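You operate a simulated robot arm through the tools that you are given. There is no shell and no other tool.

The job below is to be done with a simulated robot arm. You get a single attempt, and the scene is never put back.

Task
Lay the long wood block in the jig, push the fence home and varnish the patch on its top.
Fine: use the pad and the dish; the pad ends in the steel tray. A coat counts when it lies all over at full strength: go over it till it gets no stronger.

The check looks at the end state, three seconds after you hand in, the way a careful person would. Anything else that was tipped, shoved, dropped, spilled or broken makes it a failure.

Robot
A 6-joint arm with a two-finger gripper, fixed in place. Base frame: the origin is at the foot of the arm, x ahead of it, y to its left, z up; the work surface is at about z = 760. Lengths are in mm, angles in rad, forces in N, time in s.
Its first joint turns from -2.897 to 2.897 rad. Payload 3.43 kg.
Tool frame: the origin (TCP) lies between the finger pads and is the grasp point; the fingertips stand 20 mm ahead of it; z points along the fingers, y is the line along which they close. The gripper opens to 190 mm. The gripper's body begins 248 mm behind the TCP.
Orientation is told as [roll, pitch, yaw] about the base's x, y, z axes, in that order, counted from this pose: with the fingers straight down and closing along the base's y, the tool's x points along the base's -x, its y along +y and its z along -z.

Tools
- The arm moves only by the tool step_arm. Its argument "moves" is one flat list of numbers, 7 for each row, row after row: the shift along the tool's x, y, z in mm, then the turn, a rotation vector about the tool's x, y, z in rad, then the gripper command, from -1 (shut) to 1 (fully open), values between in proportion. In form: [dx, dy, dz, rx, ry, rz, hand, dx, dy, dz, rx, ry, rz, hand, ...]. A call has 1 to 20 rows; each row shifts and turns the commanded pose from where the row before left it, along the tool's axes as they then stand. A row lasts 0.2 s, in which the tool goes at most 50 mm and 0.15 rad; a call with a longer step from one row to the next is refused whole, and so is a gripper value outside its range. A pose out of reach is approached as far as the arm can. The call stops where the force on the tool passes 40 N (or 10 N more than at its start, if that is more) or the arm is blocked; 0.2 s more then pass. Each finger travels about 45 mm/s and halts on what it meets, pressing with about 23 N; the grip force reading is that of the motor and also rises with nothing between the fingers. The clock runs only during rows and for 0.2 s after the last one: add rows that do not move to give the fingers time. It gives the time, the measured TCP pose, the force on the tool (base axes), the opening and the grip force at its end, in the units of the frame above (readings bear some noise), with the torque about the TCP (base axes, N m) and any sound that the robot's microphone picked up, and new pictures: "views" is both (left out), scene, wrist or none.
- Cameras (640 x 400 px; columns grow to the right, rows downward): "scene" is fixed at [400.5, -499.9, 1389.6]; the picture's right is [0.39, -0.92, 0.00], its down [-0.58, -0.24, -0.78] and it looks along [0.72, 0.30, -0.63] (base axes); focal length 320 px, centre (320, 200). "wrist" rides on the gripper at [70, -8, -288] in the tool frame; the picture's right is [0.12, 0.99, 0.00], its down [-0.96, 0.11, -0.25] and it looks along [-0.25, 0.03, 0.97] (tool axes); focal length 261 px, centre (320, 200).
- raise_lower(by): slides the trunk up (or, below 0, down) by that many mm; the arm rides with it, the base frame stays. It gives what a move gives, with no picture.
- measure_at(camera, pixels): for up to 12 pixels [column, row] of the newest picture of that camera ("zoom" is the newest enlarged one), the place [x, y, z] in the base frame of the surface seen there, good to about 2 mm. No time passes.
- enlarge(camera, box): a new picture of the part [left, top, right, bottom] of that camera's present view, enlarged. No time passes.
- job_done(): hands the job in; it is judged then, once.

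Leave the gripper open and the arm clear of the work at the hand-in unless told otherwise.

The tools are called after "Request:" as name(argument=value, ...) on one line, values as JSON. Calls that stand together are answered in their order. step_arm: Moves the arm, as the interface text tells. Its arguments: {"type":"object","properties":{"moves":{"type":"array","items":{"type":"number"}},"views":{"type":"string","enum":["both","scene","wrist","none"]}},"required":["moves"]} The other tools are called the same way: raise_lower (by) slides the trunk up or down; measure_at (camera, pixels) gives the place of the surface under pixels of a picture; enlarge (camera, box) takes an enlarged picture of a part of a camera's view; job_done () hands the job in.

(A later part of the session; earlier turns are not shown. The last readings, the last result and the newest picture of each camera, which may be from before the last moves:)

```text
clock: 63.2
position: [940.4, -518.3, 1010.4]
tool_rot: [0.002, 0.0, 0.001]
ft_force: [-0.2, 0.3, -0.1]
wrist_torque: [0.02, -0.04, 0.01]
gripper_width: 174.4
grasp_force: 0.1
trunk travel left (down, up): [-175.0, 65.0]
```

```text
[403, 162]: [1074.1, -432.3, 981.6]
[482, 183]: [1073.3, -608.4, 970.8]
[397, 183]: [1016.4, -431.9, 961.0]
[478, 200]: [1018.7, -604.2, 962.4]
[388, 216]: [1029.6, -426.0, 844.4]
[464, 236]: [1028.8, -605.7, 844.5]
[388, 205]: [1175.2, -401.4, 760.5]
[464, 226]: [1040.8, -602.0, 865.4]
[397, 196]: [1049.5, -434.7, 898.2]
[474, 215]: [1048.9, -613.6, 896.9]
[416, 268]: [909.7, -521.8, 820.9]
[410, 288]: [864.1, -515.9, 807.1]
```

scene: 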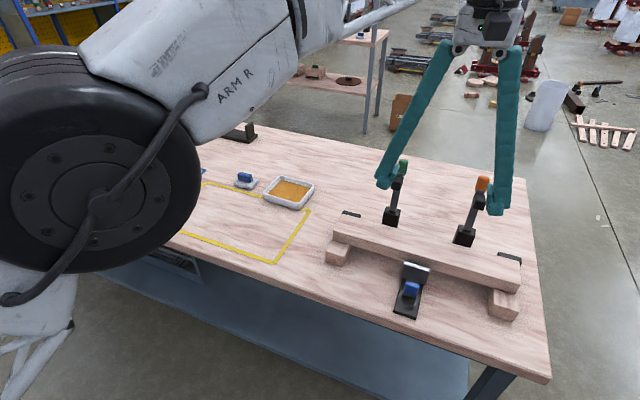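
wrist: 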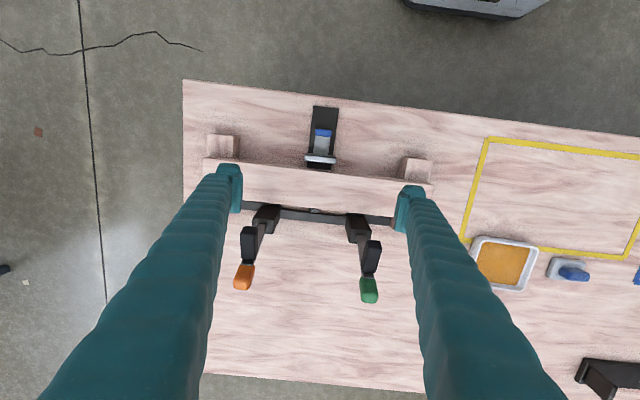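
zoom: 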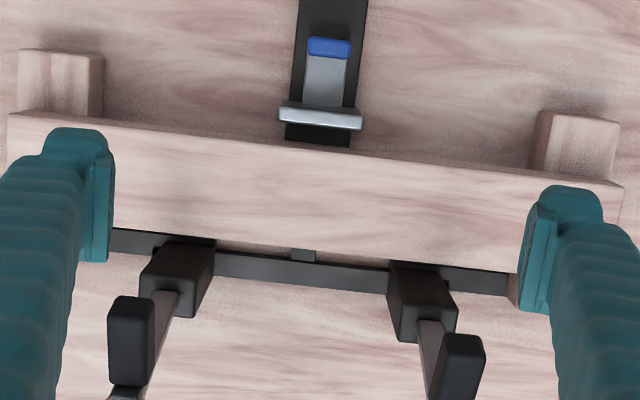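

Both clamps are unchanged and the fence stays home (plate 910–919). No separate mark is visible on the block's plain top, so I plan to coat all of it. Next the pad: I travel to (1000, 58), staying high, and turn to yaw 90° so the fingers will close across the handle's narrow side.

Request:
step_arm(moves=[-5, 48, 0, 0, 0, 0, 0.5, -5, 48, 0, 0, 0, 0, 0, -5, 48, 0, 0, 0, 0, -0.3, -5, 48, 0, 0, 0, 0, -0.3, -5, 48, 0, 0, 0, 0, -0.3, -5, 48, 0, 0, 0, 0, -0.3, -5, 48, 0, 0, 0, 0, -0.3, -5, 48, 0, 0, 0, 0, -0.3, -5, 48, 0, 0, 0, 0, -0.3, -5, 48, 0, 0, 0, 0, -0.3, -5, 48, 0, 0, 0, 0, -0.3, -5, 48, 0, 0, 0, 0, -0.3, 0, 0, 0, 0, 0, 0, -0.3], views="none")

Request:
step_arm(moves=[0, 0, 0, 0, 0, -0.15, -0.3, 0, 0, 0, 0, 0, -0.15, -0.3, 0, 0, 0, 0, 0, -0.15, -0.3, 0, 0, 0, 0, 0, -0.15, -0.3, 0, 0, 0, 0, 0, -0.15, -0.3, 0, 0, 0, 0, 0, -0.15, -0.3, 0, 0, 0, 0, 0, -0.15, -0.3, 0, 0, 0, 0, 0, -0.15, -0.3, 0, 0, 0, 0, 0, -0.15, -0.3, 0, 0, 0, 0, 0, -0.15, -0.3, 0, 0, 0, 0, 0, -0.07, -0.3, 0, 0, 40, 0, 0, 0, -0.3, 0, 0, 40, 0, 0, 0, -0.3, 0, 0, 0, 0, 0, 0, -0.3])

```text
clock: 66.0
position: [999.5, 55.4, 1013.1]
tool_rot: [0.004, -0.001, 0.001]
ft_force: [1.0, 0.2, 0.1]
wrist_torque: [-0.02, 0.01, -0.01]
gripper_width: 66.4
grasp_force: 0.1
trunk travel left (down, up): [-175.0, 65.0]
```

```text
clock: 69.0
position: [999.0, 55.3, 932.3]
tool_rot: [-0.002, 0.0, 1.572]
ft_force: [0.5, -0.3, -0.5]
wrist_torque: [0.02, 0.04, 0.02]
gripper_width: 66.6
grasp_force: 0.1
trunk travel left (down, up): [-175.0, 65.0]
```

scene: 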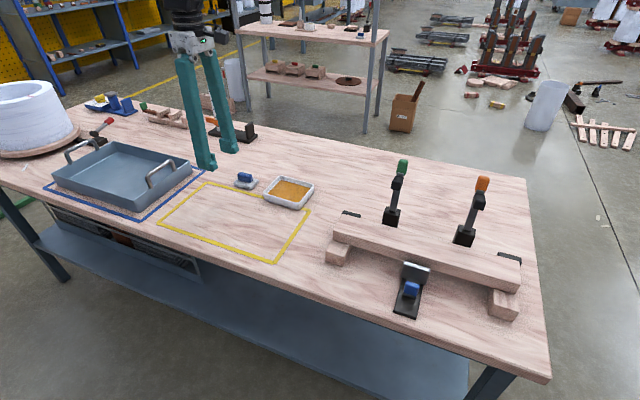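
wrist: 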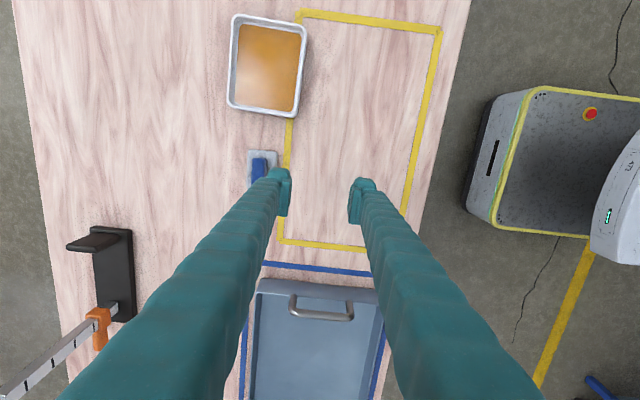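

I enlarge and measure the pad and dish before going over it.

Request:
enlarge(camera="wrist", box=[200, 0, 340, 200])

Request:
measure_at(camera="wrist", pixels=[[248, 152], [276, 152], [250, 185], [254, 158], [266, 159], [260, 165], [260, 175], [233, 18], [306, 26], [228, 104], [298, 116], [268, 65]])

Request:
enlarge(camera="scene", box=[220, 160, 320, 215])

Request:
measure_at(camera="zoom", pixels=[[130, 85], [140, 130], [160, 95], [200, 110], [120, 140], [170, 170], [235, 160], [170, 105], [290, 180], [400, 250], [430, 180], [560, 200]])

```text
2.00 times, centred on (270, 100) of wrist
```

zoom: 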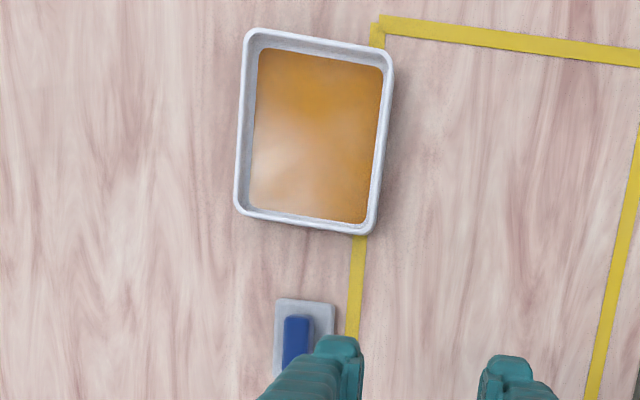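

```text
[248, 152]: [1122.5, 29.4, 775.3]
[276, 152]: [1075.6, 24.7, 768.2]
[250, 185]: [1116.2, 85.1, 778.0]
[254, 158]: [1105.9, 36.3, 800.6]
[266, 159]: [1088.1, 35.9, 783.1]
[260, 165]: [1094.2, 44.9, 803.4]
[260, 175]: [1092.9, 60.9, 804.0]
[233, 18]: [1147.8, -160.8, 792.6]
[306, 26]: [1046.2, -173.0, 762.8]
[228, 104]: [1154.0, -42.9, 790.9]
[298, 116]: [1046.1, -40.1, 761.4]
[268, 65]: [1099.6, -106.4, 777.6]
```

```text
6.40 times, centred on (270, 188) of scene
```

zoom: 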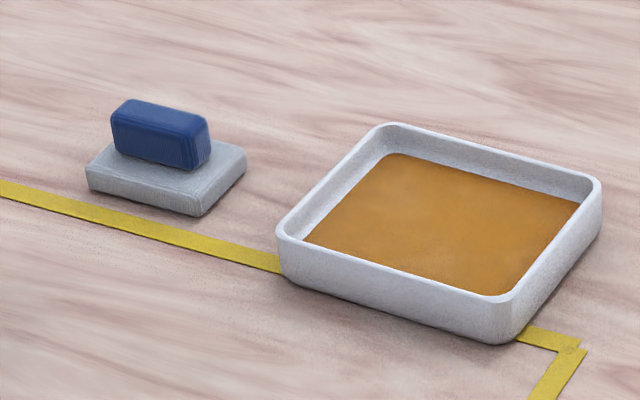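

```text
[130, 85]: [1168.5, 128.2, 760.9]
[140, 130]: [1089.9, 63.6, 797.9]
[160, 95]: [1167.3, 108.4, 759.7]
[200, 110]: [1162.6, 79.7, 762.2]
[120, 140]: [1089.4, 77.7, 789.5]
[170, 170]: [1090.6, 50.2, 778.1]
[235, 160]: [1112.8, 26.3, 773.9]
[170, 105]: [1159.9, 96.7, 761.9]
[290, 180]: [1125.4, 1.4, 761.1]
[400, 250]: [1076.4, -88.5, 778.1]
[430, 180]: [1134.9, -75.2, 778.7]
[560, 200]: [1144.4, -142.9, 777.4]
```

Handle: x ≈1088–1107, y ≈35–82, top z 803; base top ≈777. I move over it (1098, 58) and down to z≈845 first.

Request:
step_arm(moves=[-0.7, -33, 10, 0, 0, 0, -0.3, -1, -33, 10, 0, 0, 0, -0.3, -1, -33, 10, 0, 0, 0, -0.3, 0, 0, 30, 0, 0, 0, -0.3, 0, 0, 27, 0, 0, 0, -0.3, 0, 0, 0, 0, 0, 0, -0.3])

```text
clock: 70.4
position: [1097.8, 58.6, 847.5]
tool_rot: [0.0, -0.002, 1.571]
ft_force: [0.1, -0.2, -0.6]
wrist_torque: [-0.01, 0.03, 0.0]
gripper_width: 66.3
grasp_force: 0.1
trunk travel left (down, up): [-175.0, 65.0]
```

scene: 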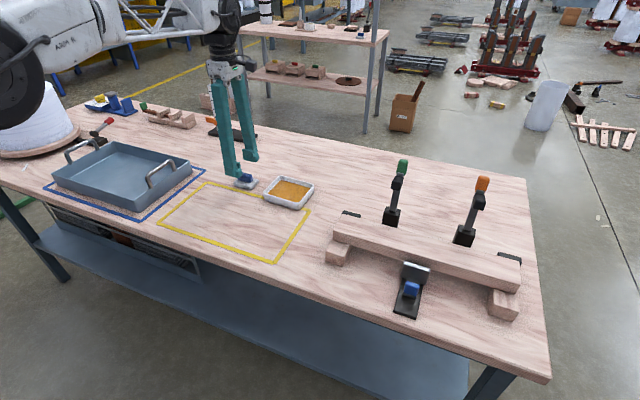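
wrist: 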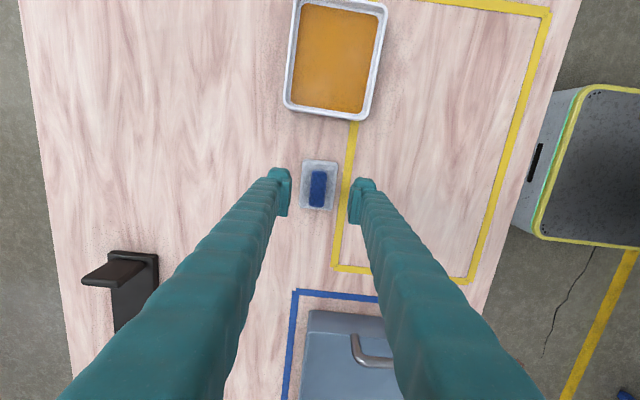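

The arm reaches it. The pad is centred between the fingers; I measure the handle once more.

Request:
enlarge(camera="wrist", box=[270, 140, 370, 230])

Request:
measure_at(camera="zoom", pixels=[[265, 140], [355, 145], [255, 290], [345, 295], [310, 210], [205, 95], [430, 100], [200, 300], [405, 310], [310, 160], [300, 280], [310, 110]])

```text
4.44 times, centred on (320, 185) of wrist
```

zoom: 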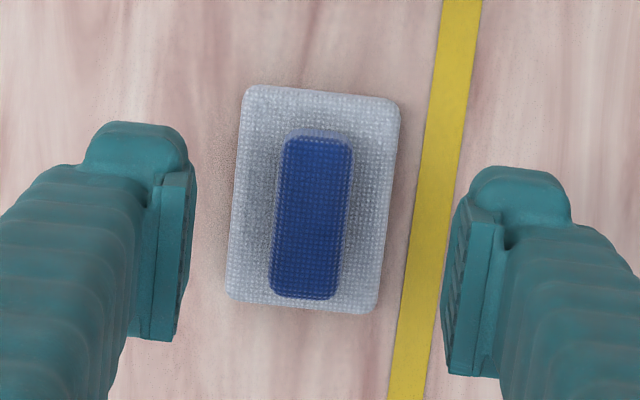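

```text
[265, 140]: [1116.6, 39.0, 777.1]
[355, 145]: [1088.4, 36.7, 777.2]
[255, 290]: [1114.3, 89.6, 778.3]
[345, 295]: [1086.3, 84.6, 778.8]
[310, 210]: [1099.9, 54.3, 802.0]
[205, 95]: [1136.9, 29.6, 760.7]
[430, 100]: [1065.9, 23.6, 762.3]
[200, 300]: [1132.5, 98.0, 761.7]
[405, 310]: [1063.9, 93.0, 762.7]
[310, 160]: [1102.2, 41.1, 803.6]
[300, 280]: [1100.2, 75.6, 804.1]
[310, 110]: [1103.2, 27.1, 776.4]
```

Aligned. I descend 46 mm to TCP z≈801 (fingertips ≈781, just above the pad's base) and close on the handle.

Request:
step_arm(moves=[0, -1, 20, 0, 0, 0, -0.3, 0, 0, 16, 0, 0, 0, -0.3, 0, 0, 10, 0, 0, 0, -0.3, 0, 0, 0, 0, 0, 0, -0.3, 0, 0, 0, 0, 0, 0, -0.6, 0, 0, 0, 0, 0, 0, -0.8, 0, 0, 0, 0, 0, 0, -1, 0, 0, 0, 0, 0, 0, -1, 0, 0, 0, 0, 0, 0, -1])

```text
clock: 72.4
position: [1100.3, 58.1, 798.7]
tool_rot: [-0.001, -0.001, 1.571]
ft_force: [0.5, -0.8, 0.2]
wrist_torque: [-0.01, 0.01, 0.02]
gripper_width: 20.7
grasp_force: 23.3
trunk travel left (down, up): [-175.0, 65.0]
```

scene: 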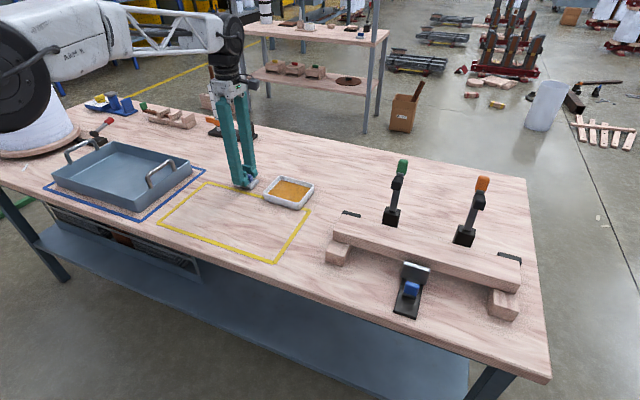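
wrist: 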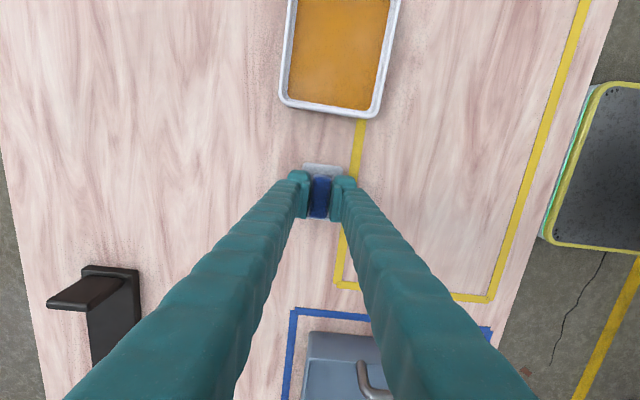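

Handle held (20.7 mm, 23 N). I lift 60 mm and carry the pad over the dish centre (1101, −104).

Request:
step_arm(moves=[0, 0, -15, 0, 0, 0, -1, 0, 0, -25, 0, 0, 0, -1, 0, 0, -20, 0, 0, 0, -1, 40, 0, 0, 0, 0, 0, -1, 40, 0, 0, 0, 0, 0, -1, 42, -0.5, 0, 0, 0, 0, -1, 40, 0, 0, 0, 0, 0, -1, 0, 0, 0, 0, 0, 0, -1])

```text
clock: 74.2
position: [1097.8, -103.8, 858.9]
tool_rot: [0.001, -0.001, 1.571]
ft_force: [-0.7, -0.1, 0.3]
wrist_torque: [0.02, 0.01, -0.02]
gripper_width: 20.5
grasp_force: 22.8
trunk travel left (down, up): [-175.0, 65.0]
```

scene: 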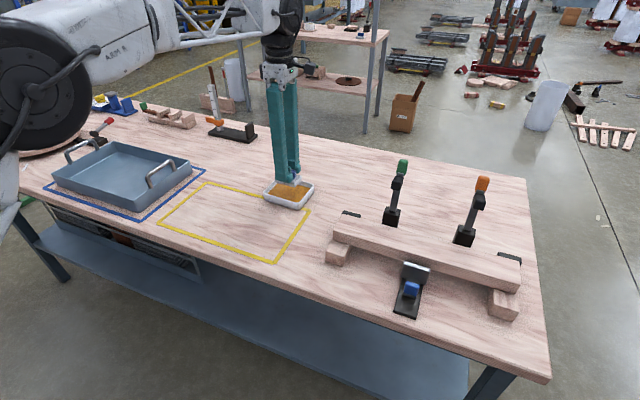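
wrist: 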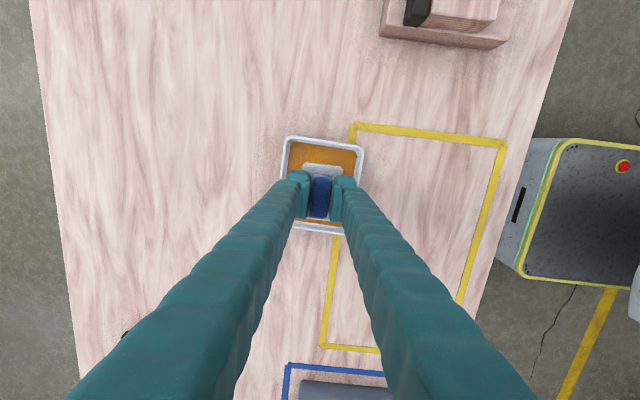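

Pad hangs over the dish. Let me check it is centred before lowering.

Request:
enlarge(camera="wrist", box=[260, 120, 380, 250])

Request:
enlarge(camera="scene", box=[240, 150, 340, 220])

```text
3.08 times, centred on (320, 185) of wrist
```

zoom: 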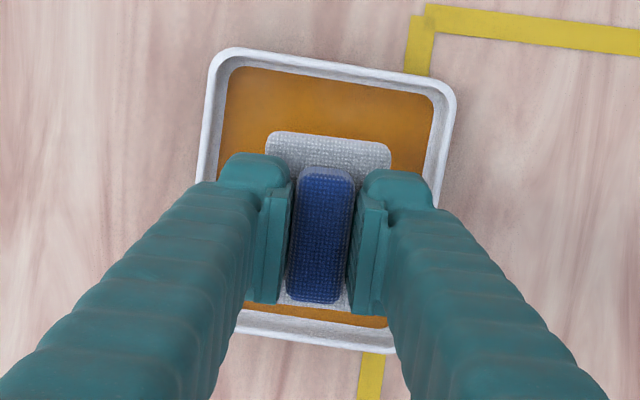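

```text
5.71 times, centred on (290, 185) of scene
```

zoom: 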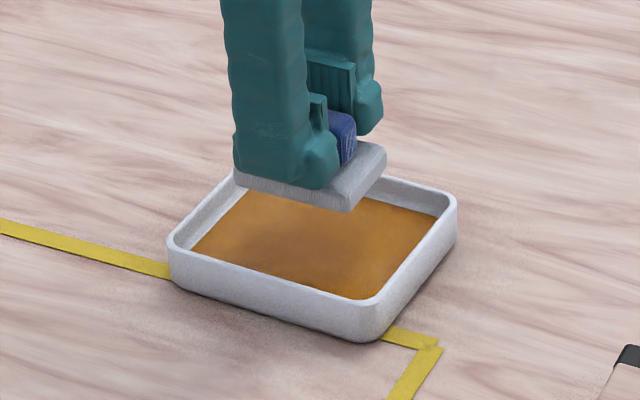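

Well centred. I lower 40 mm to just above the varnish (pad bottom ≈779).

Request:
step_arm(moves=[0, -2, 15, 0, 0, 0, -1, 0, 0, 15, 0, 0, 0, -1, 0, 0, 8, 0, 0, 0, -1, 0, 0, 2, 0, 0, 0, -1, 0, 0, 2, 0, 0, 0, -1, 0, 0, 1, 0, 0, 0, -1, 0, 0, 0, 0, 0, 0, -1])

```text
clock: 75.8
position: [1100.8, -103.6, 815.8]
tool_rot: [-0.001, -0.001, 1.571]
ft_force: [-0.7, 0.0, -0.5]
wrist_torque: [0.01, -0.02, 0.0]
gripper_width: 20.7
grasp_force: 23.0
trunk travel left (down, up): [-175.0, 65.0]
```

scene: 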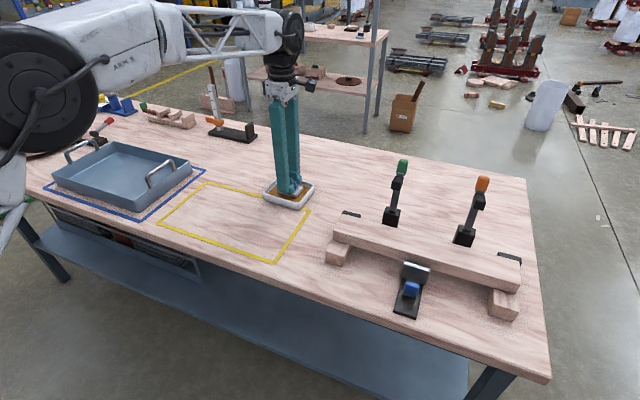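
wrist: 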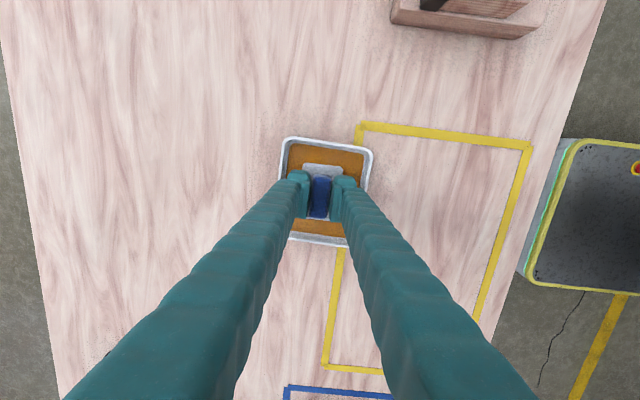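

Pad bottom is about level with the varnish; no force yet. I lower in 1 mm rows, 5 mm more.

Request:
step_arm(moves=[0, 0, 1, 0, 0, 0, -1, 0, 0, 1, 0, 0, 0, -1, 0, 0, 1, 0, 0, 0, -1, 0, 0, 1, 0, 0, 0, -1, 0, 0, 1, 0, 0, 0, -1, 0, 0, 0, 0, 0, 0, -1], views="scene")

Request:
enlarge(camera="scene", box=[240, 150, 340, 220])

```text
clock: 77.2
position: [1101.5, -101.6, 812.0]
tool_rot: [-0.003, -0.002, 1.569]
ft_force: [-1.2, -1.4, 21.2]
wrist_torque: [0.0, 0.02, 0.03]
gripper_width: 20.7
grasp_force: 22.6
trunk travel left (down, up): [-175.0, 65.0]
```

scene: 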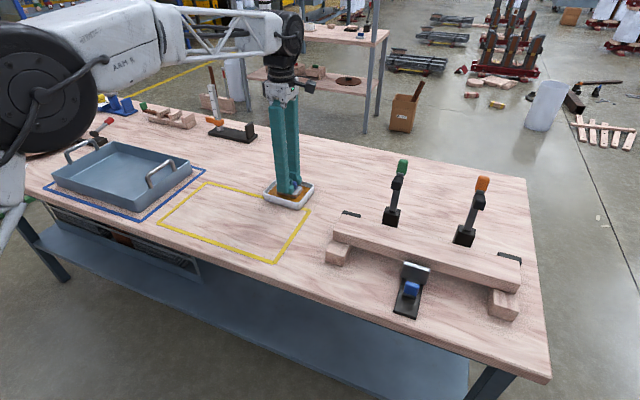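

```text
5.71 times, centred on (290, 185) of scene
```

zoom: 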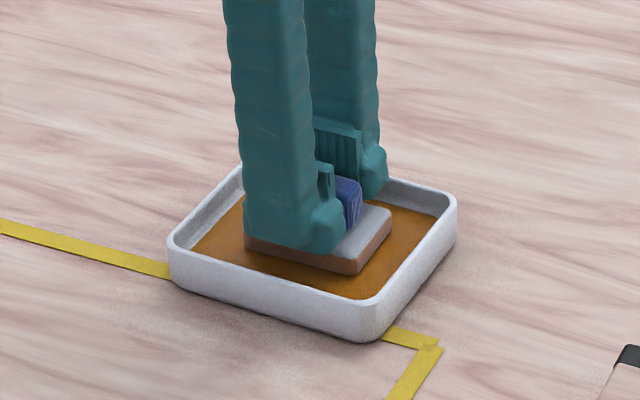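

The pad touched the dish floor with 21 N and its sides turned brown: it is loaded. I ease up, then lift 60 mm slowly and let it drip over the dish for a moment.

Request:
step_arm(moves=[0, 0, -2, 0, 0, 0, -1, 0, 0, 0, 0, 0, 0, -1, 0, 0, -5, 0, 0, 0, -1, 0, 0, -8, 0, 0, 0, -1, 0, 0, -10, 0, 0, 0, -1, 0, 0, 0, 0, 0, 0, -1, 0, 0, 0, 0, 0, 0, -1, 0, 0, -15, 0, 0, 0, -1, 0, 0, -20, 0, 0, 0, -1, 0, 0, 0, 0, 0, 0, -1, 0, 0, 0, 0, 0, 0, -1, 0, 0, 0, 0, 0, 0, -1, 0, 0, 0, 0, 0, 0, -1])

Request:
enlarge(camera="scene", box=[240, 150, 340, 220])

```text
clock: 80.0
position: [1103.0, -101.7, 871.6]
tool_rot: [0.001, -0.001, 1.572]
ft_force: [0.4, 0.2, -0.1]
wrist_torque: [-0.01, -0.04, -0.01]
gripper_width: 20.8
grasp_force: 22.9
trunk travel left (down, up): [-175.0, 65.0]
```

scene: 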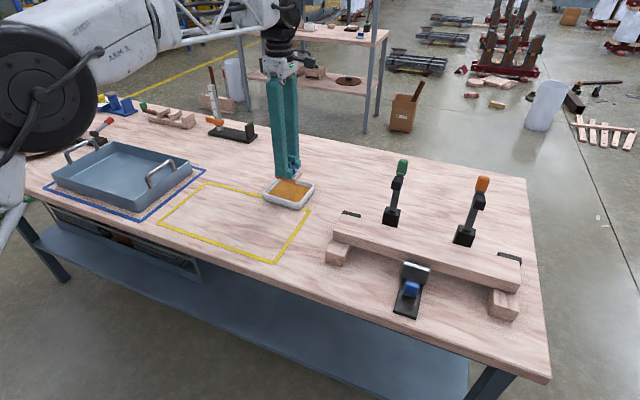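
wrist: 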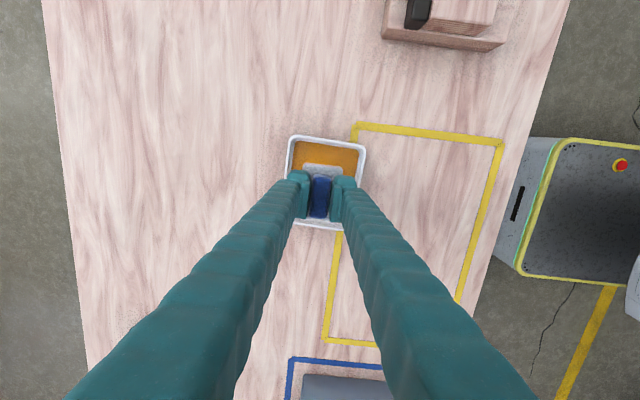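

```text
5.71 times, centred on (290, 185) of scene
```

zoom: 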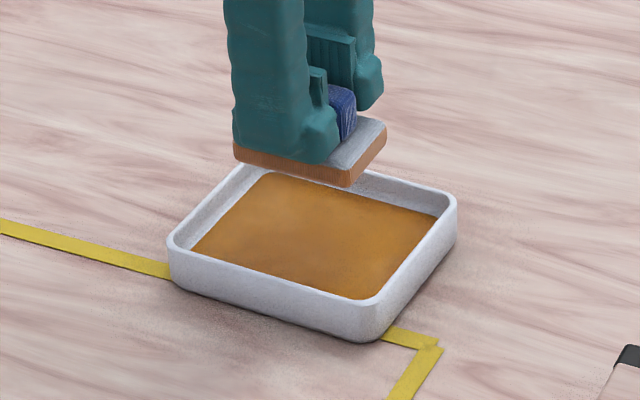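

The pad's lower half is brown (loaded); nothing dripped. I carry it at z≈930 to x≈945, y≈−521, then turn to yaw 0 so that fingers and hand stay clear of the clamps.

Request:
step_arm(moves=[0, 0, -20, 0, 0, 0, -1, 0, 0, -20, 0, 0, 0, -1, 0, 0, -20, 0, 0, 0, -1, 33, 26.3, 0, 0, 0, 0, -1, 33, 26.3, 0, 0, 0, 0, -1, 33, 26.3, 0, 0, 0, 0, -1, 33, 26.3, 0, 0, 0, 0, -1, 33, 26.3, 0, 0, 0, 0, -1, 33, 26.3, 0, 0, 0, 0, -1, 44.3, 0, 0, 0, 0, 0, -1, 44.3, 0, 0, 0, 0, 0, -1, 44.3, 0, 0, 0, 0, 0, -1, 44.3, 0, 0, 0, 0, 0, -1, 44.3, 0, 0, 0, 0, 0, -1, 0, 0, 0, 0, 0, 0, -1], views="none")

Request:
step_arm(moves=[0, 0, 0, 0, 0, 0.15, -1, 0, 0, 0, 0, 0, 0.15, -1, 0, 0, 0, 0, 0, 0.15, -1, 0, 0, 0, 0, 0, 0.15, -1, 0, 0, 0, 0, 0, 0.15, -1, 0, 0, 0, 0, 0, 0.15, -1, 0, 0, 0, 0, 0, 0.15, -1, 0, 0, 0, 0, 0, 0.15, -1, 0, 0, 0, 0, 0, 0.15, -1, 0, 0, 0, 0, 0, 0.15, -1, 0, 0, 0, 0, 0, 0.071, -1, 0, 0, 0, 0, 0, 0, -1])

```text
clock: 83.2
position: [940.9, -522.4, 928.6]
tool_rot: [-0.001, -0.001, 1.57]
ft_force: [-0.6, -0.3, -1.1]
wrist_torque: [-0.01, 0.02, -0.03]
gripper_width: 20.7
grasp_force: 23.4
trunk travel left (down, up): [-175.0, 65.0]
```

```text
clock: 85.8
position: [943.2, -522.7, 930.9]
tool_rot: [0.001, 0.0, -0.003]
ft_force: [0.4, 0.4, -1.2]
wrist_torque: [0.0, 0.01, 0.03]
gripper_width: 20.7
grasp_force: 22.7
trunk travel left (down, up): [-175.0, 65.0]
```

scene: 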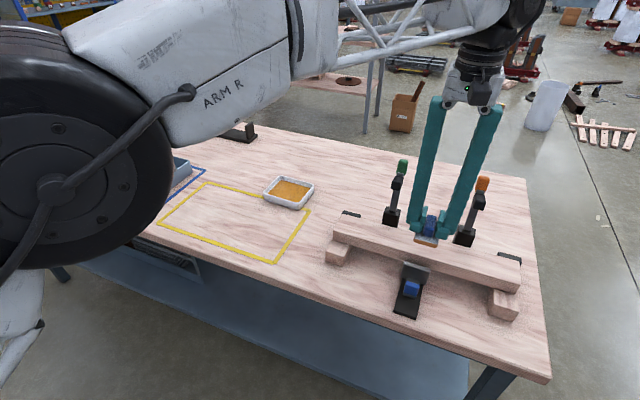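
wrist: 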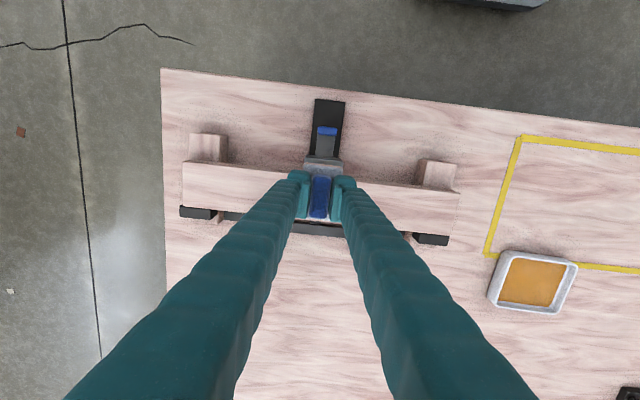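

Pad is over the block near its centre, long side across the block. I move to x 971 and lower to TCP z≈884 (pad bottom ≈846; block top 838).

Request:
step_arm(moves=[-28, 0, 10, 0, 0, 0.003, -1, 0, 0, 20, 0, 0, 0, -1, 0, 0, 17, 0, 0, 0, -1, 0, 0, 0, 0, 0, 0, -1])

Request:
enlarge(camera="scene", box=[370, 200, 490, 290])

```text
clock: 86.8
position: [971.2, -524.6, 882.3]
tool_rot: [0.001, -0.001, -0.003]
ft_force: [0.8, -0.7, 0.3]
wrist_torque: [0.01, 0.0, 0.0]
gripper_width: 20.7
grasp_force: 23.2
trunk travel left (down, up): [-175.0, 65.0]
```

scene: 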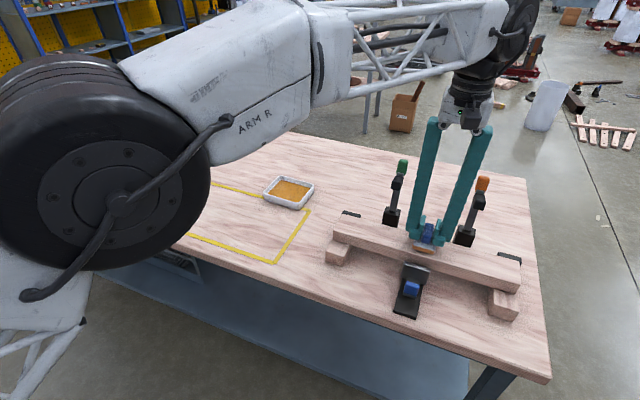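
wrist: 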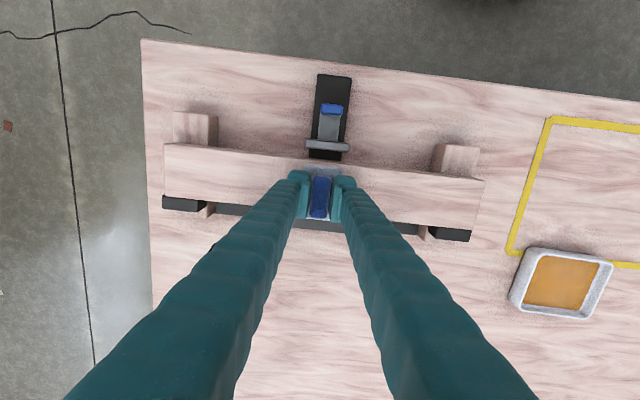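

```text
4.44 times, centred on (430, 245) of scene
```

zoom: 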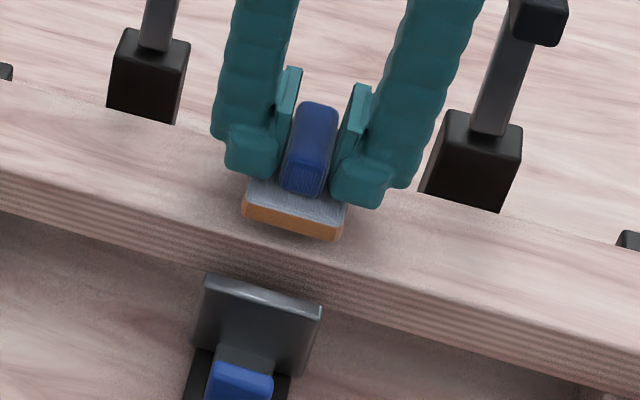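

The pad is 8 mm above the wood. I lower in 1–2 mm rows till light contact.

Request:
step_arm(moves=[0, 0, 2, 0, 0, 0, -1, 0, 0, 1.5, 0, 0, 0, -1, 0, 0, 1, 0, 0, 0, -1, 0, 0, 1, 0, 0, 0, -1, 0, 0, 0, 0, 0, 0, -1], views="none")

```text
clock: 88.0
position: [972.1, -521.6, 878.2]
tool_rot: [0.002, 0.001, -0.004]
ft_force: [-0.2, 0.5, 0.1]
wrist_torque: [0.01, 0.03, -0.02]
gripper_width: 20.7
grasp_force: 23.0
trunk travel left (down, up): [-175.0, 65.0]
```

Request:
step_arm(moves=[0, 0, 1, 0, 0, 0, -1, 0, 0, 1, 0, 0, 0, -1, 0, 0, 0, 0, 0, 0, -1], views="none")

```text
clock: 88.8
position: [971.6, -523.9, 876.0]
tool_rot: [0.002, 0.0, -0.003]
ft_force: [0.0, -0.6, -0.7]
wrist_torque: [-0.04, 0.03, 0.01]
gripper_width: 20.5
grasp_force: 23.1
trunk travel left (down, up): [-175.0, 65.0]
```

No contact yet at 876; I go on in 0.7 mm rows.

Request:
step_arm(moves=[0, 0, 0.7, 0, 0, 0, -1, 0, 0, 0.7, 0, 0, 0, -1, 0, 0, 0, 0, 0, 0, -1], views="none")

```text
clock: 89.6
position: [972.3, -523.5, 873.8]
tool_rot: [0.001, 0.0, -0.002]
ft_force: [0.0, 0.4, 0.0]
wrist_torque: [-0.02, -0.05, -0.01]
gripper_width: 20.6
grasp_force: 22.5
trunk travel left (down, up): [-175.0, 65.0]
```

Request:
step_arm(moves=[0, 0, 0.7, 0, 0, 0, -1, 0, 0, 0.7, 0, 0, 0, -1, 0, 0, 0, 0, 0, 0, -1], views="scene")

Request:
enlarge(camera="scene", box=[370, 200, 490, 290])

```text
clock: 90.4
position: [971.7, -522.4, 873.4]
tool_rot: [0.001, -0.002, -0.003]
ft_force: [-1.2, -0.3, 7.1]
wrist_torque: [-0.01, 0.0, 0.02]
gripper_width: 20.8
grasp_force: 23.2
trunk travel left (down, up): [-175.0, 65.0]
```

scene: 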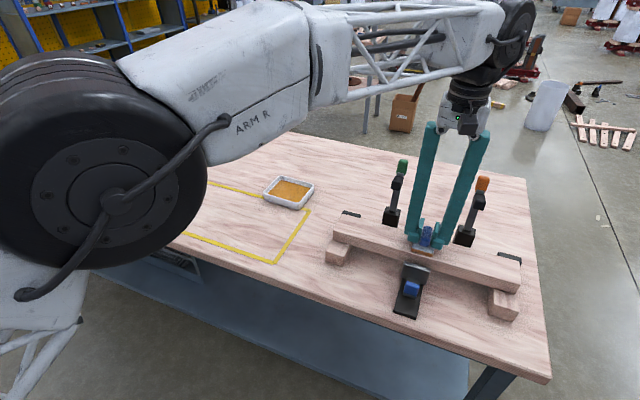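

```text
4.44 times, centred on (430, 245) of scene
```

zoom: 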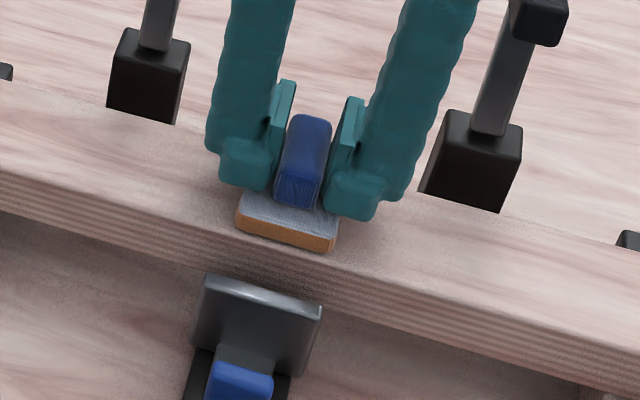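

Light contact (7 N). First test stroke: +y 60 mm in 10 mm rows, then look at the colour it leaves.

Request:
step_arm(moves=[0, 10, 0, 0, 0, 0, -1, 0, 10, 0, 0, 0, 0, -1, 0, 10, 0, 0, 0, 0, -1, 0, 10, 0, 0, 0, 0, -1, 0, 10, 0, 0, 0, 0, -1, 0, 10, 0, 0, 0, 0, -1])

Request:
enlarge(camera="scene", box=[370, 200, 490, 290])

```text
clock: 91.8
position: [971.9, -461.8, 873.3]
tool_rot: [0.002, -0.002, -0.004]
ft_force: [-0.7, -3.6, 13.6]
wrist_torque: [0.01, -0.02, 0.01]
gripper_width: 21.1
grasp_force: 23.3
trunk travel left (down, up): [-175.0, 65.0]
```

scene: 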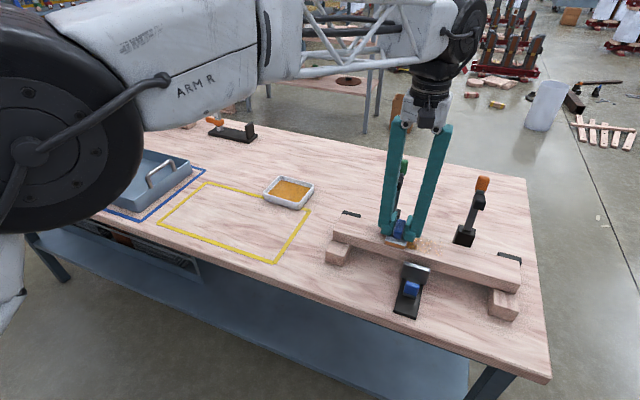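
wrist: 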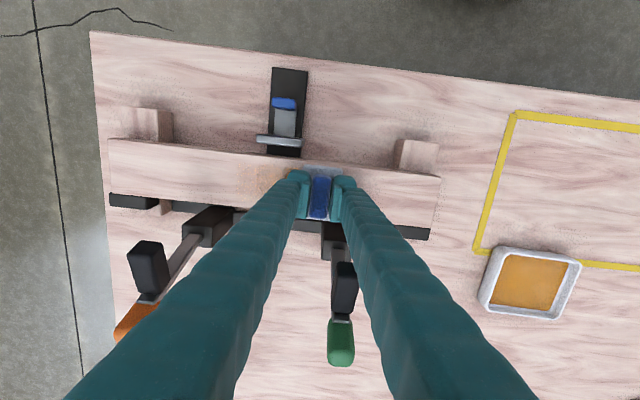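

```text
4.44 times, centred on (430, 245) of scene
```

zoom: 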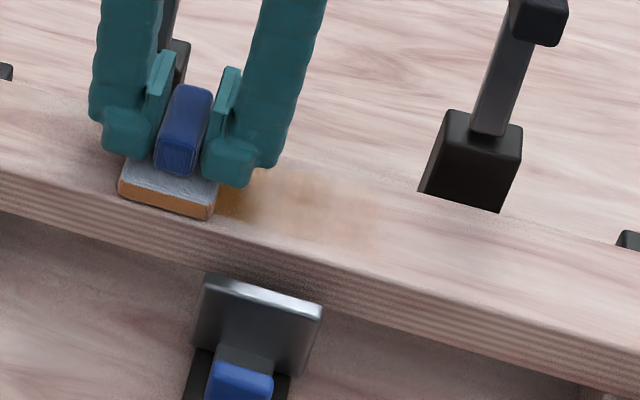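

It leaves an orange-brown stain, stronger near the pad. I continue +y to about −390 to see how far the patch takes colour.

Request:
step_arm(moves=[0, 10, -0.3, 0, 0, 0, -1, 0, 10, 0, 0, 0, 0, -1, 0, 10, 0, 0, 0, 0, -1, 0, 10, 0, 0, 0, 0, -1, 0, 10, 0, 0, 0, 0, -1, 0, 10, 0, 0, 0, 0, -1, 0, 10, 0, 0, 0, 0, -1])

Request:
enlarge(camera="scene", box=[330, 200, 490, 290])

```text
clock: 93.4
position: [973.6, -391.4, 873.6]
tool_rot: [0.003, 0.001, -0.005]
ft_force: [-0.9, -2.2, 9.9]
wrist_torque: [0.03, -0.02, 0.02]
gripper_width: 21.0
grasp_force: 23.1
trunk travel left (down, up): [-175.0, 65.0]
```

scene: 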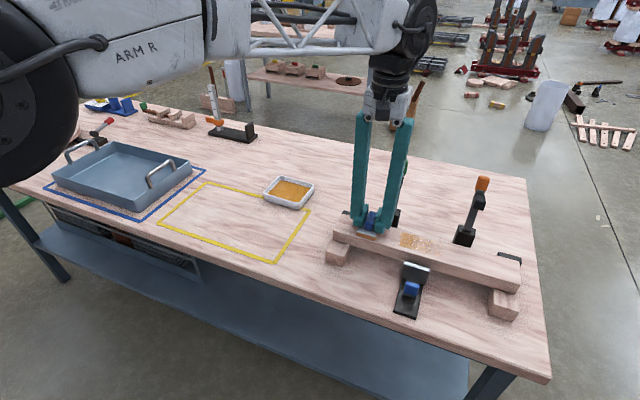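
wrist: 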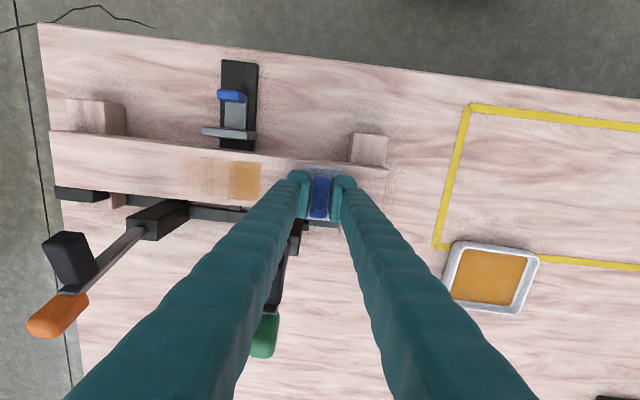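

```text
4.00 times, centred on (410, 245) of scene
```

zoom: 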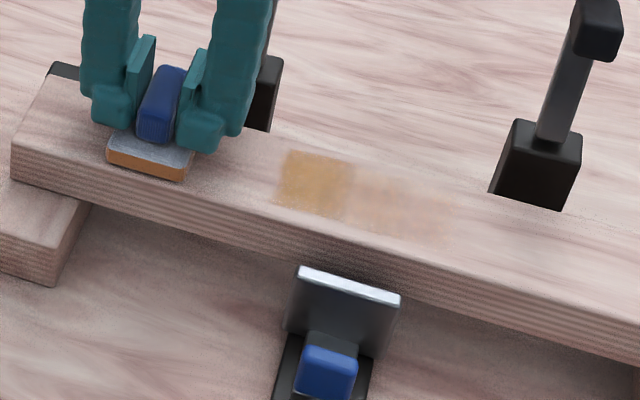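

The colour stops at an edge although the pad went on: that is the patch's +y edge (zoom column ≈277). I measure its outline.

Request:
measure_at(camera="zoom", pixels=[[285, 152], [276, 208], [354, 160], [340, 220], [455, 195], [445, 240], [400, 170], [400, 232], [315, 185], [250, 145], [240, 200], [480, 200]])

Request:
enlarge(camera="wrist", box=[160, 120, 320, 230])

Request:
measure_at(camera="zoom", pixels=[[400, 170], [395, 290], [280, 165], [280, 290], [105, 160], [100, 270], [180, 160], [180, 285], [340, 165], [340, 295], [340, 150], [340, 310]])

```text
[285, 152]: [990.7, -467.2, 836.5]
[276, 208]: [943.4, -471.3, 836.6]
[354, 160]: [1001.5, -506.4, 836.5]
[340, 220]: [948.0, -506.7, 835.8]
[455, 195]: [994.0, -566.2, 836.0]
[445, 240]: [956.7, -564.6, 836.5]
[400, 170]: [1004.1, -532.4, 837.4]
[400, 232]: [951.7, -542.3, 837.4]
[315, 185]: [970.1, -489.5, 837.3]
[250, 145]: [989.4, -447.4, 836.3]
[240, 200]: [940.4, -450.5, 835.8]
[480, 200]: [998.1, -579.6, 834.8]
```

```text
3.64 times, centred on (240, 175) of wrist
```

zoom: 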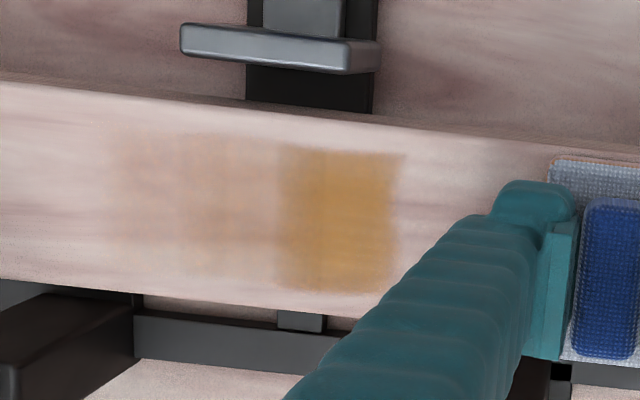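

```text
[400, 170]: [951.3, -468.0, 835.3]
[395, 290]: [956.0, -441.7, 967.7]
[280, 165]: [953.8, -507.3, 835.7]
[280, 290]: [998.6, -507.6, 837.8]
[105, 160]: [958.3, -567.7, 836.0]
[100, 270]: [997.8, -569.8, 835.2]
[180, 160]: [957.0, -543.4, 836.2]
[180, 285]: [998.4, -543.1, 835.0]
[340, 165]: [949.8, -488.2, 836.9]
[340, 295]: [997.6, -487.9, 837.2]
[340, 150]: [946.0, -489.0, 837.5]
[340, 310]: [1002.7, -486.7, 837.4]
```

The patch is about x 944–998, y −468…≈−574 – centred on the block. I now stroke back over it in −y from −391 to −595 with the same pressure.

Request:
step_arm(moves=[0, -12, 0, 0, 0, 0, -1, 0, -12, 0, 0, 0, 0, -1, 0, -12, 0, 0, 0, 0, -1, 0, -12, 0, 0, 0, 0, -1, 0, -12, 0, 0, 0, 0, -1, 0, -12, 0, 0, 0, 0, -1, 0, -12, 0, 0, 0, 0, -1, 0, -10, 0, 0, 0, 0, -1, 0, -10, 0, 0, 0, 0, -1, 0, -10, 0, 0, 0, 0, -1, 0, -10, 0, 0, 0, 0, -1, 0, -10, 0, 0, 0, 0, -1, 0, -10, 0, 0, 0, 0, -1, 0, -10, 0, 0, 0, 0, -1, 0, -10, 0, 0, 0, 0, -1, 0, -10, 0, 0, 0, 0, -1, 0, -10, 0, 0, 0, 0, -1, 0, -10, 0, 0, 0, 0, -1, 0, -10, 0, 0, 0, 0, -1])

Request:
enlarge(camera="scene", box=[370, 210, 490, 290])

```text
clock: 97.4
position: [973.0, -597.1, 872.7]
tool_rot: [0.002, 0.0, -0.003]
ft_force: [-0.4, 0.1, -0.6]
wrist_torque: [-0.03, 0.0, 0.0]
gripper_width: 20.8
grasp_force: 23.1
trunk travel left (down, up): [-175.0, 65.0]
```

scene: 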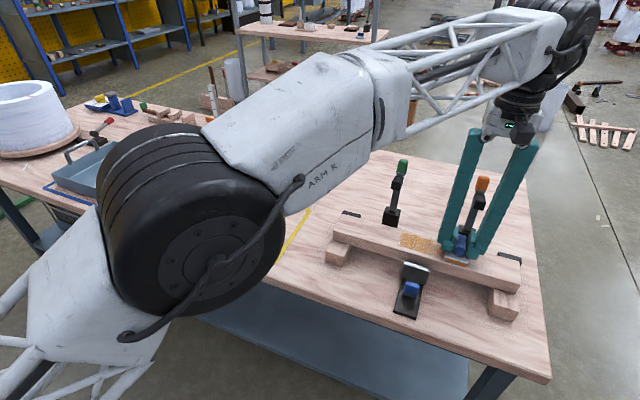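
wrist: 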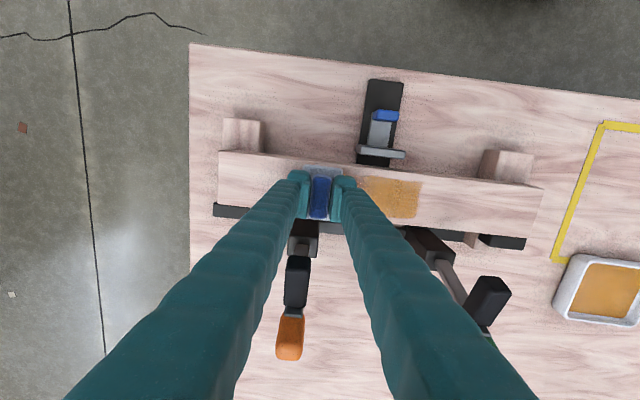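

```text
5.00 times, centred on (430, 250) of scene
```

zoom: 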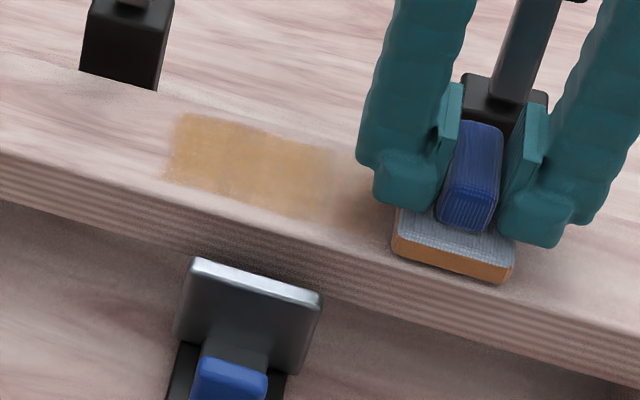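

The stain is much stronger and even from −468 to ≈−545; contact faded at this end (force ≈0). I press down 0.8 mm and check.

Request:
step_arm(moves=[0, 0, 0.5, 0, 0, 0, -1, 0, 0, 0.5, 0, 0, 0, -1, 0, 0, 0, 0, 0, 0, -1], views="none")

```text
clock: 98.2
position: [971.1, -596.2, 872.8]
tool_rot: [0.001, -0.001, -0.004]
ft_force: [2.8, -1.3, 9.7]
wrist_torque: [-0.05, -0.05, -0.01]
gripper_width: 20.5
grasp_force: 22.7
trunk travel left (down, up): [-175.0, 65.0]
```

9.7 N now. I stroke +y 150 mm, easing 0.05 mm per row to keep pressure even.

Request:
step_arm(moves=[0, 10, 0, 0, 0, 0, -1, 0, 10, 0, 0, 0, 0, -1, 0, 10, 0, 0, 0, 0, -1, 0, 10, -0.05, 0, 0, 0, -1, 0, 10, -0.05, 0, 0, 0, -1, 0, 10, -0.05, 0, 0, 0, -1, 0, 10, -0.05, 0, 0, 0, -1, 0, 10, -0.05, 0, 0, 0, -1, 0, 10, -0.05, 0, 0, 0, -1, 0, 10, -0.05, 0, 0, 0, -1, 0, 10, -0.05, 0, 0, 0, -1, 0, 10, -0.05, 0, 0, 0, -1, 0, 10, 0, 0, 0, 0, -1, 0, 10, 0, 0, 0, 0, -1, 0, 10, 0, 0, 0, 0, -1, 0, 10, 0, 0, 0, 0, -1, 0, 10, 0, 0, 0, 0, -1, 0, 10, 0, 0, 0, 0, -1])

Request:
enlarge(camera="scene", box=[370, 210, 490, 290])

```text
clock: 102.0
position: [971.7, -415.8, 873.7]
tool_rot: [0.003, 0.002, -0.003]
ft_force: [0.2, 0.3, 0.5]
wrist_torque: [0.13, -0.03, 0.03]
gripper_width: 20.8
grasp_force: 22.7
trunk travel left (down, up): [-175.0, 65.0]
```

scene: 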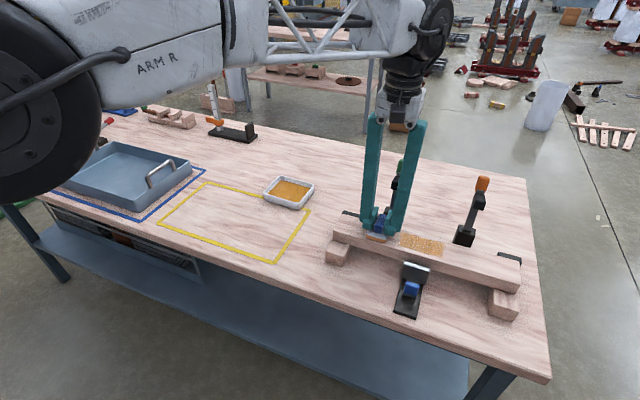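
wrist: 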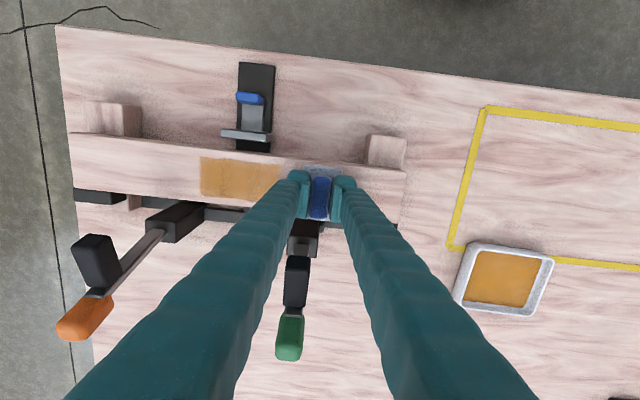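

```text
5.00 times, centred on (430, 250) of scene
```

zoom: 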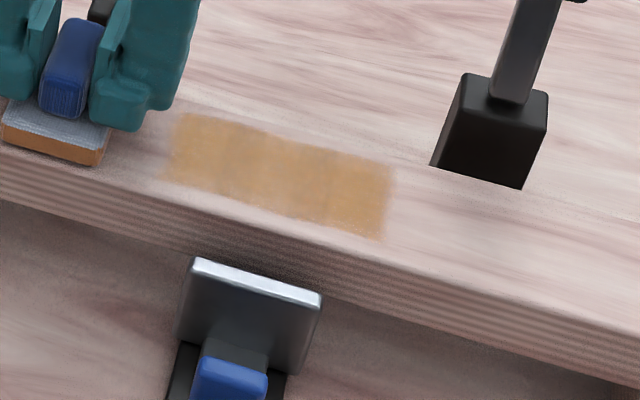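

Now the whole patch shows (zoom (180,112)–(390,240)), evenly light brown. Contact is light at this end; I press 0.8 mm and make another −y pass with a slight added press.

Request:
step_arm(moves=[0, 0, 0.8, 0, 0, 0, -1, 0, -12, 0, 0, 0, 0, -1, 0, -12, 0, 0, 0, 0, -1, 0, -12, 0.1, 0, 0, 0, -1, 0, -12, 0, 0, 0, 0, -1, 0, -12, 0.1, 0, 0, 0, -1, 0, -12, 0, 0, 0, 0, -1, 0, -12, 0.1, 0, 0, 0, -1, 0, -12, 0, 0, 0, 0, -1, 0, -12, 0.1, 0, 0, 0, -1, 0, -12, 0, 0, 0, 0, -1, 0, -12, 0.1, 0, 0, 0, -1, 0, -12, 0, 0, 0, 0, -1, 0, -12, 0.1, 0, 0, 0, -1, 0, -12, 0, 0, 0, 0, -1, 0, -12, 0, 0, 0, 0, -1])

Request:
enlarge(camera="scene", box=[370, 210, 490, 290])

```text
clock: 105.4
position: [970.3, -595.2, 872.2]
tool_rot: [0.001, -0.002, -0.005]
ft_force: [1.3, 5.4, 16.3]
wrist_torque: [0.02, -0.06, 0.0]
gripper_width: 20.6
grasp_force: 23.4
trunk travel left (down, up): [-175.0, 65.0]
```

scene: 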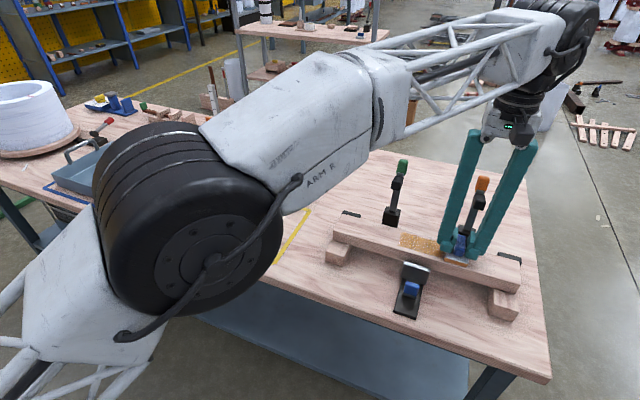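
wrist: 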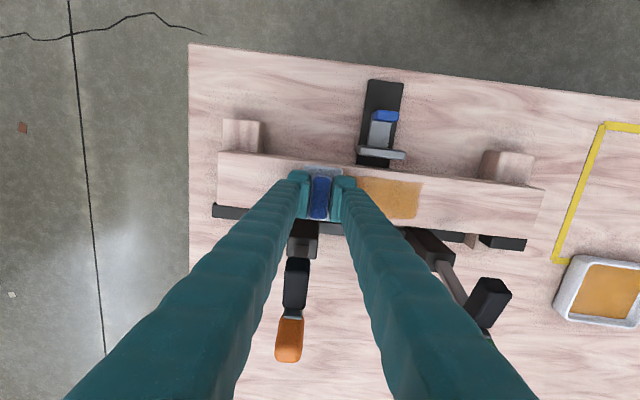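

```text
5.00 times, centred on (430, 250) of scene
```

zoom: 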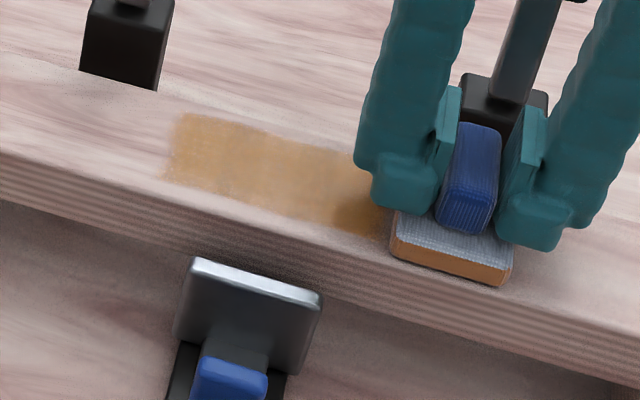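

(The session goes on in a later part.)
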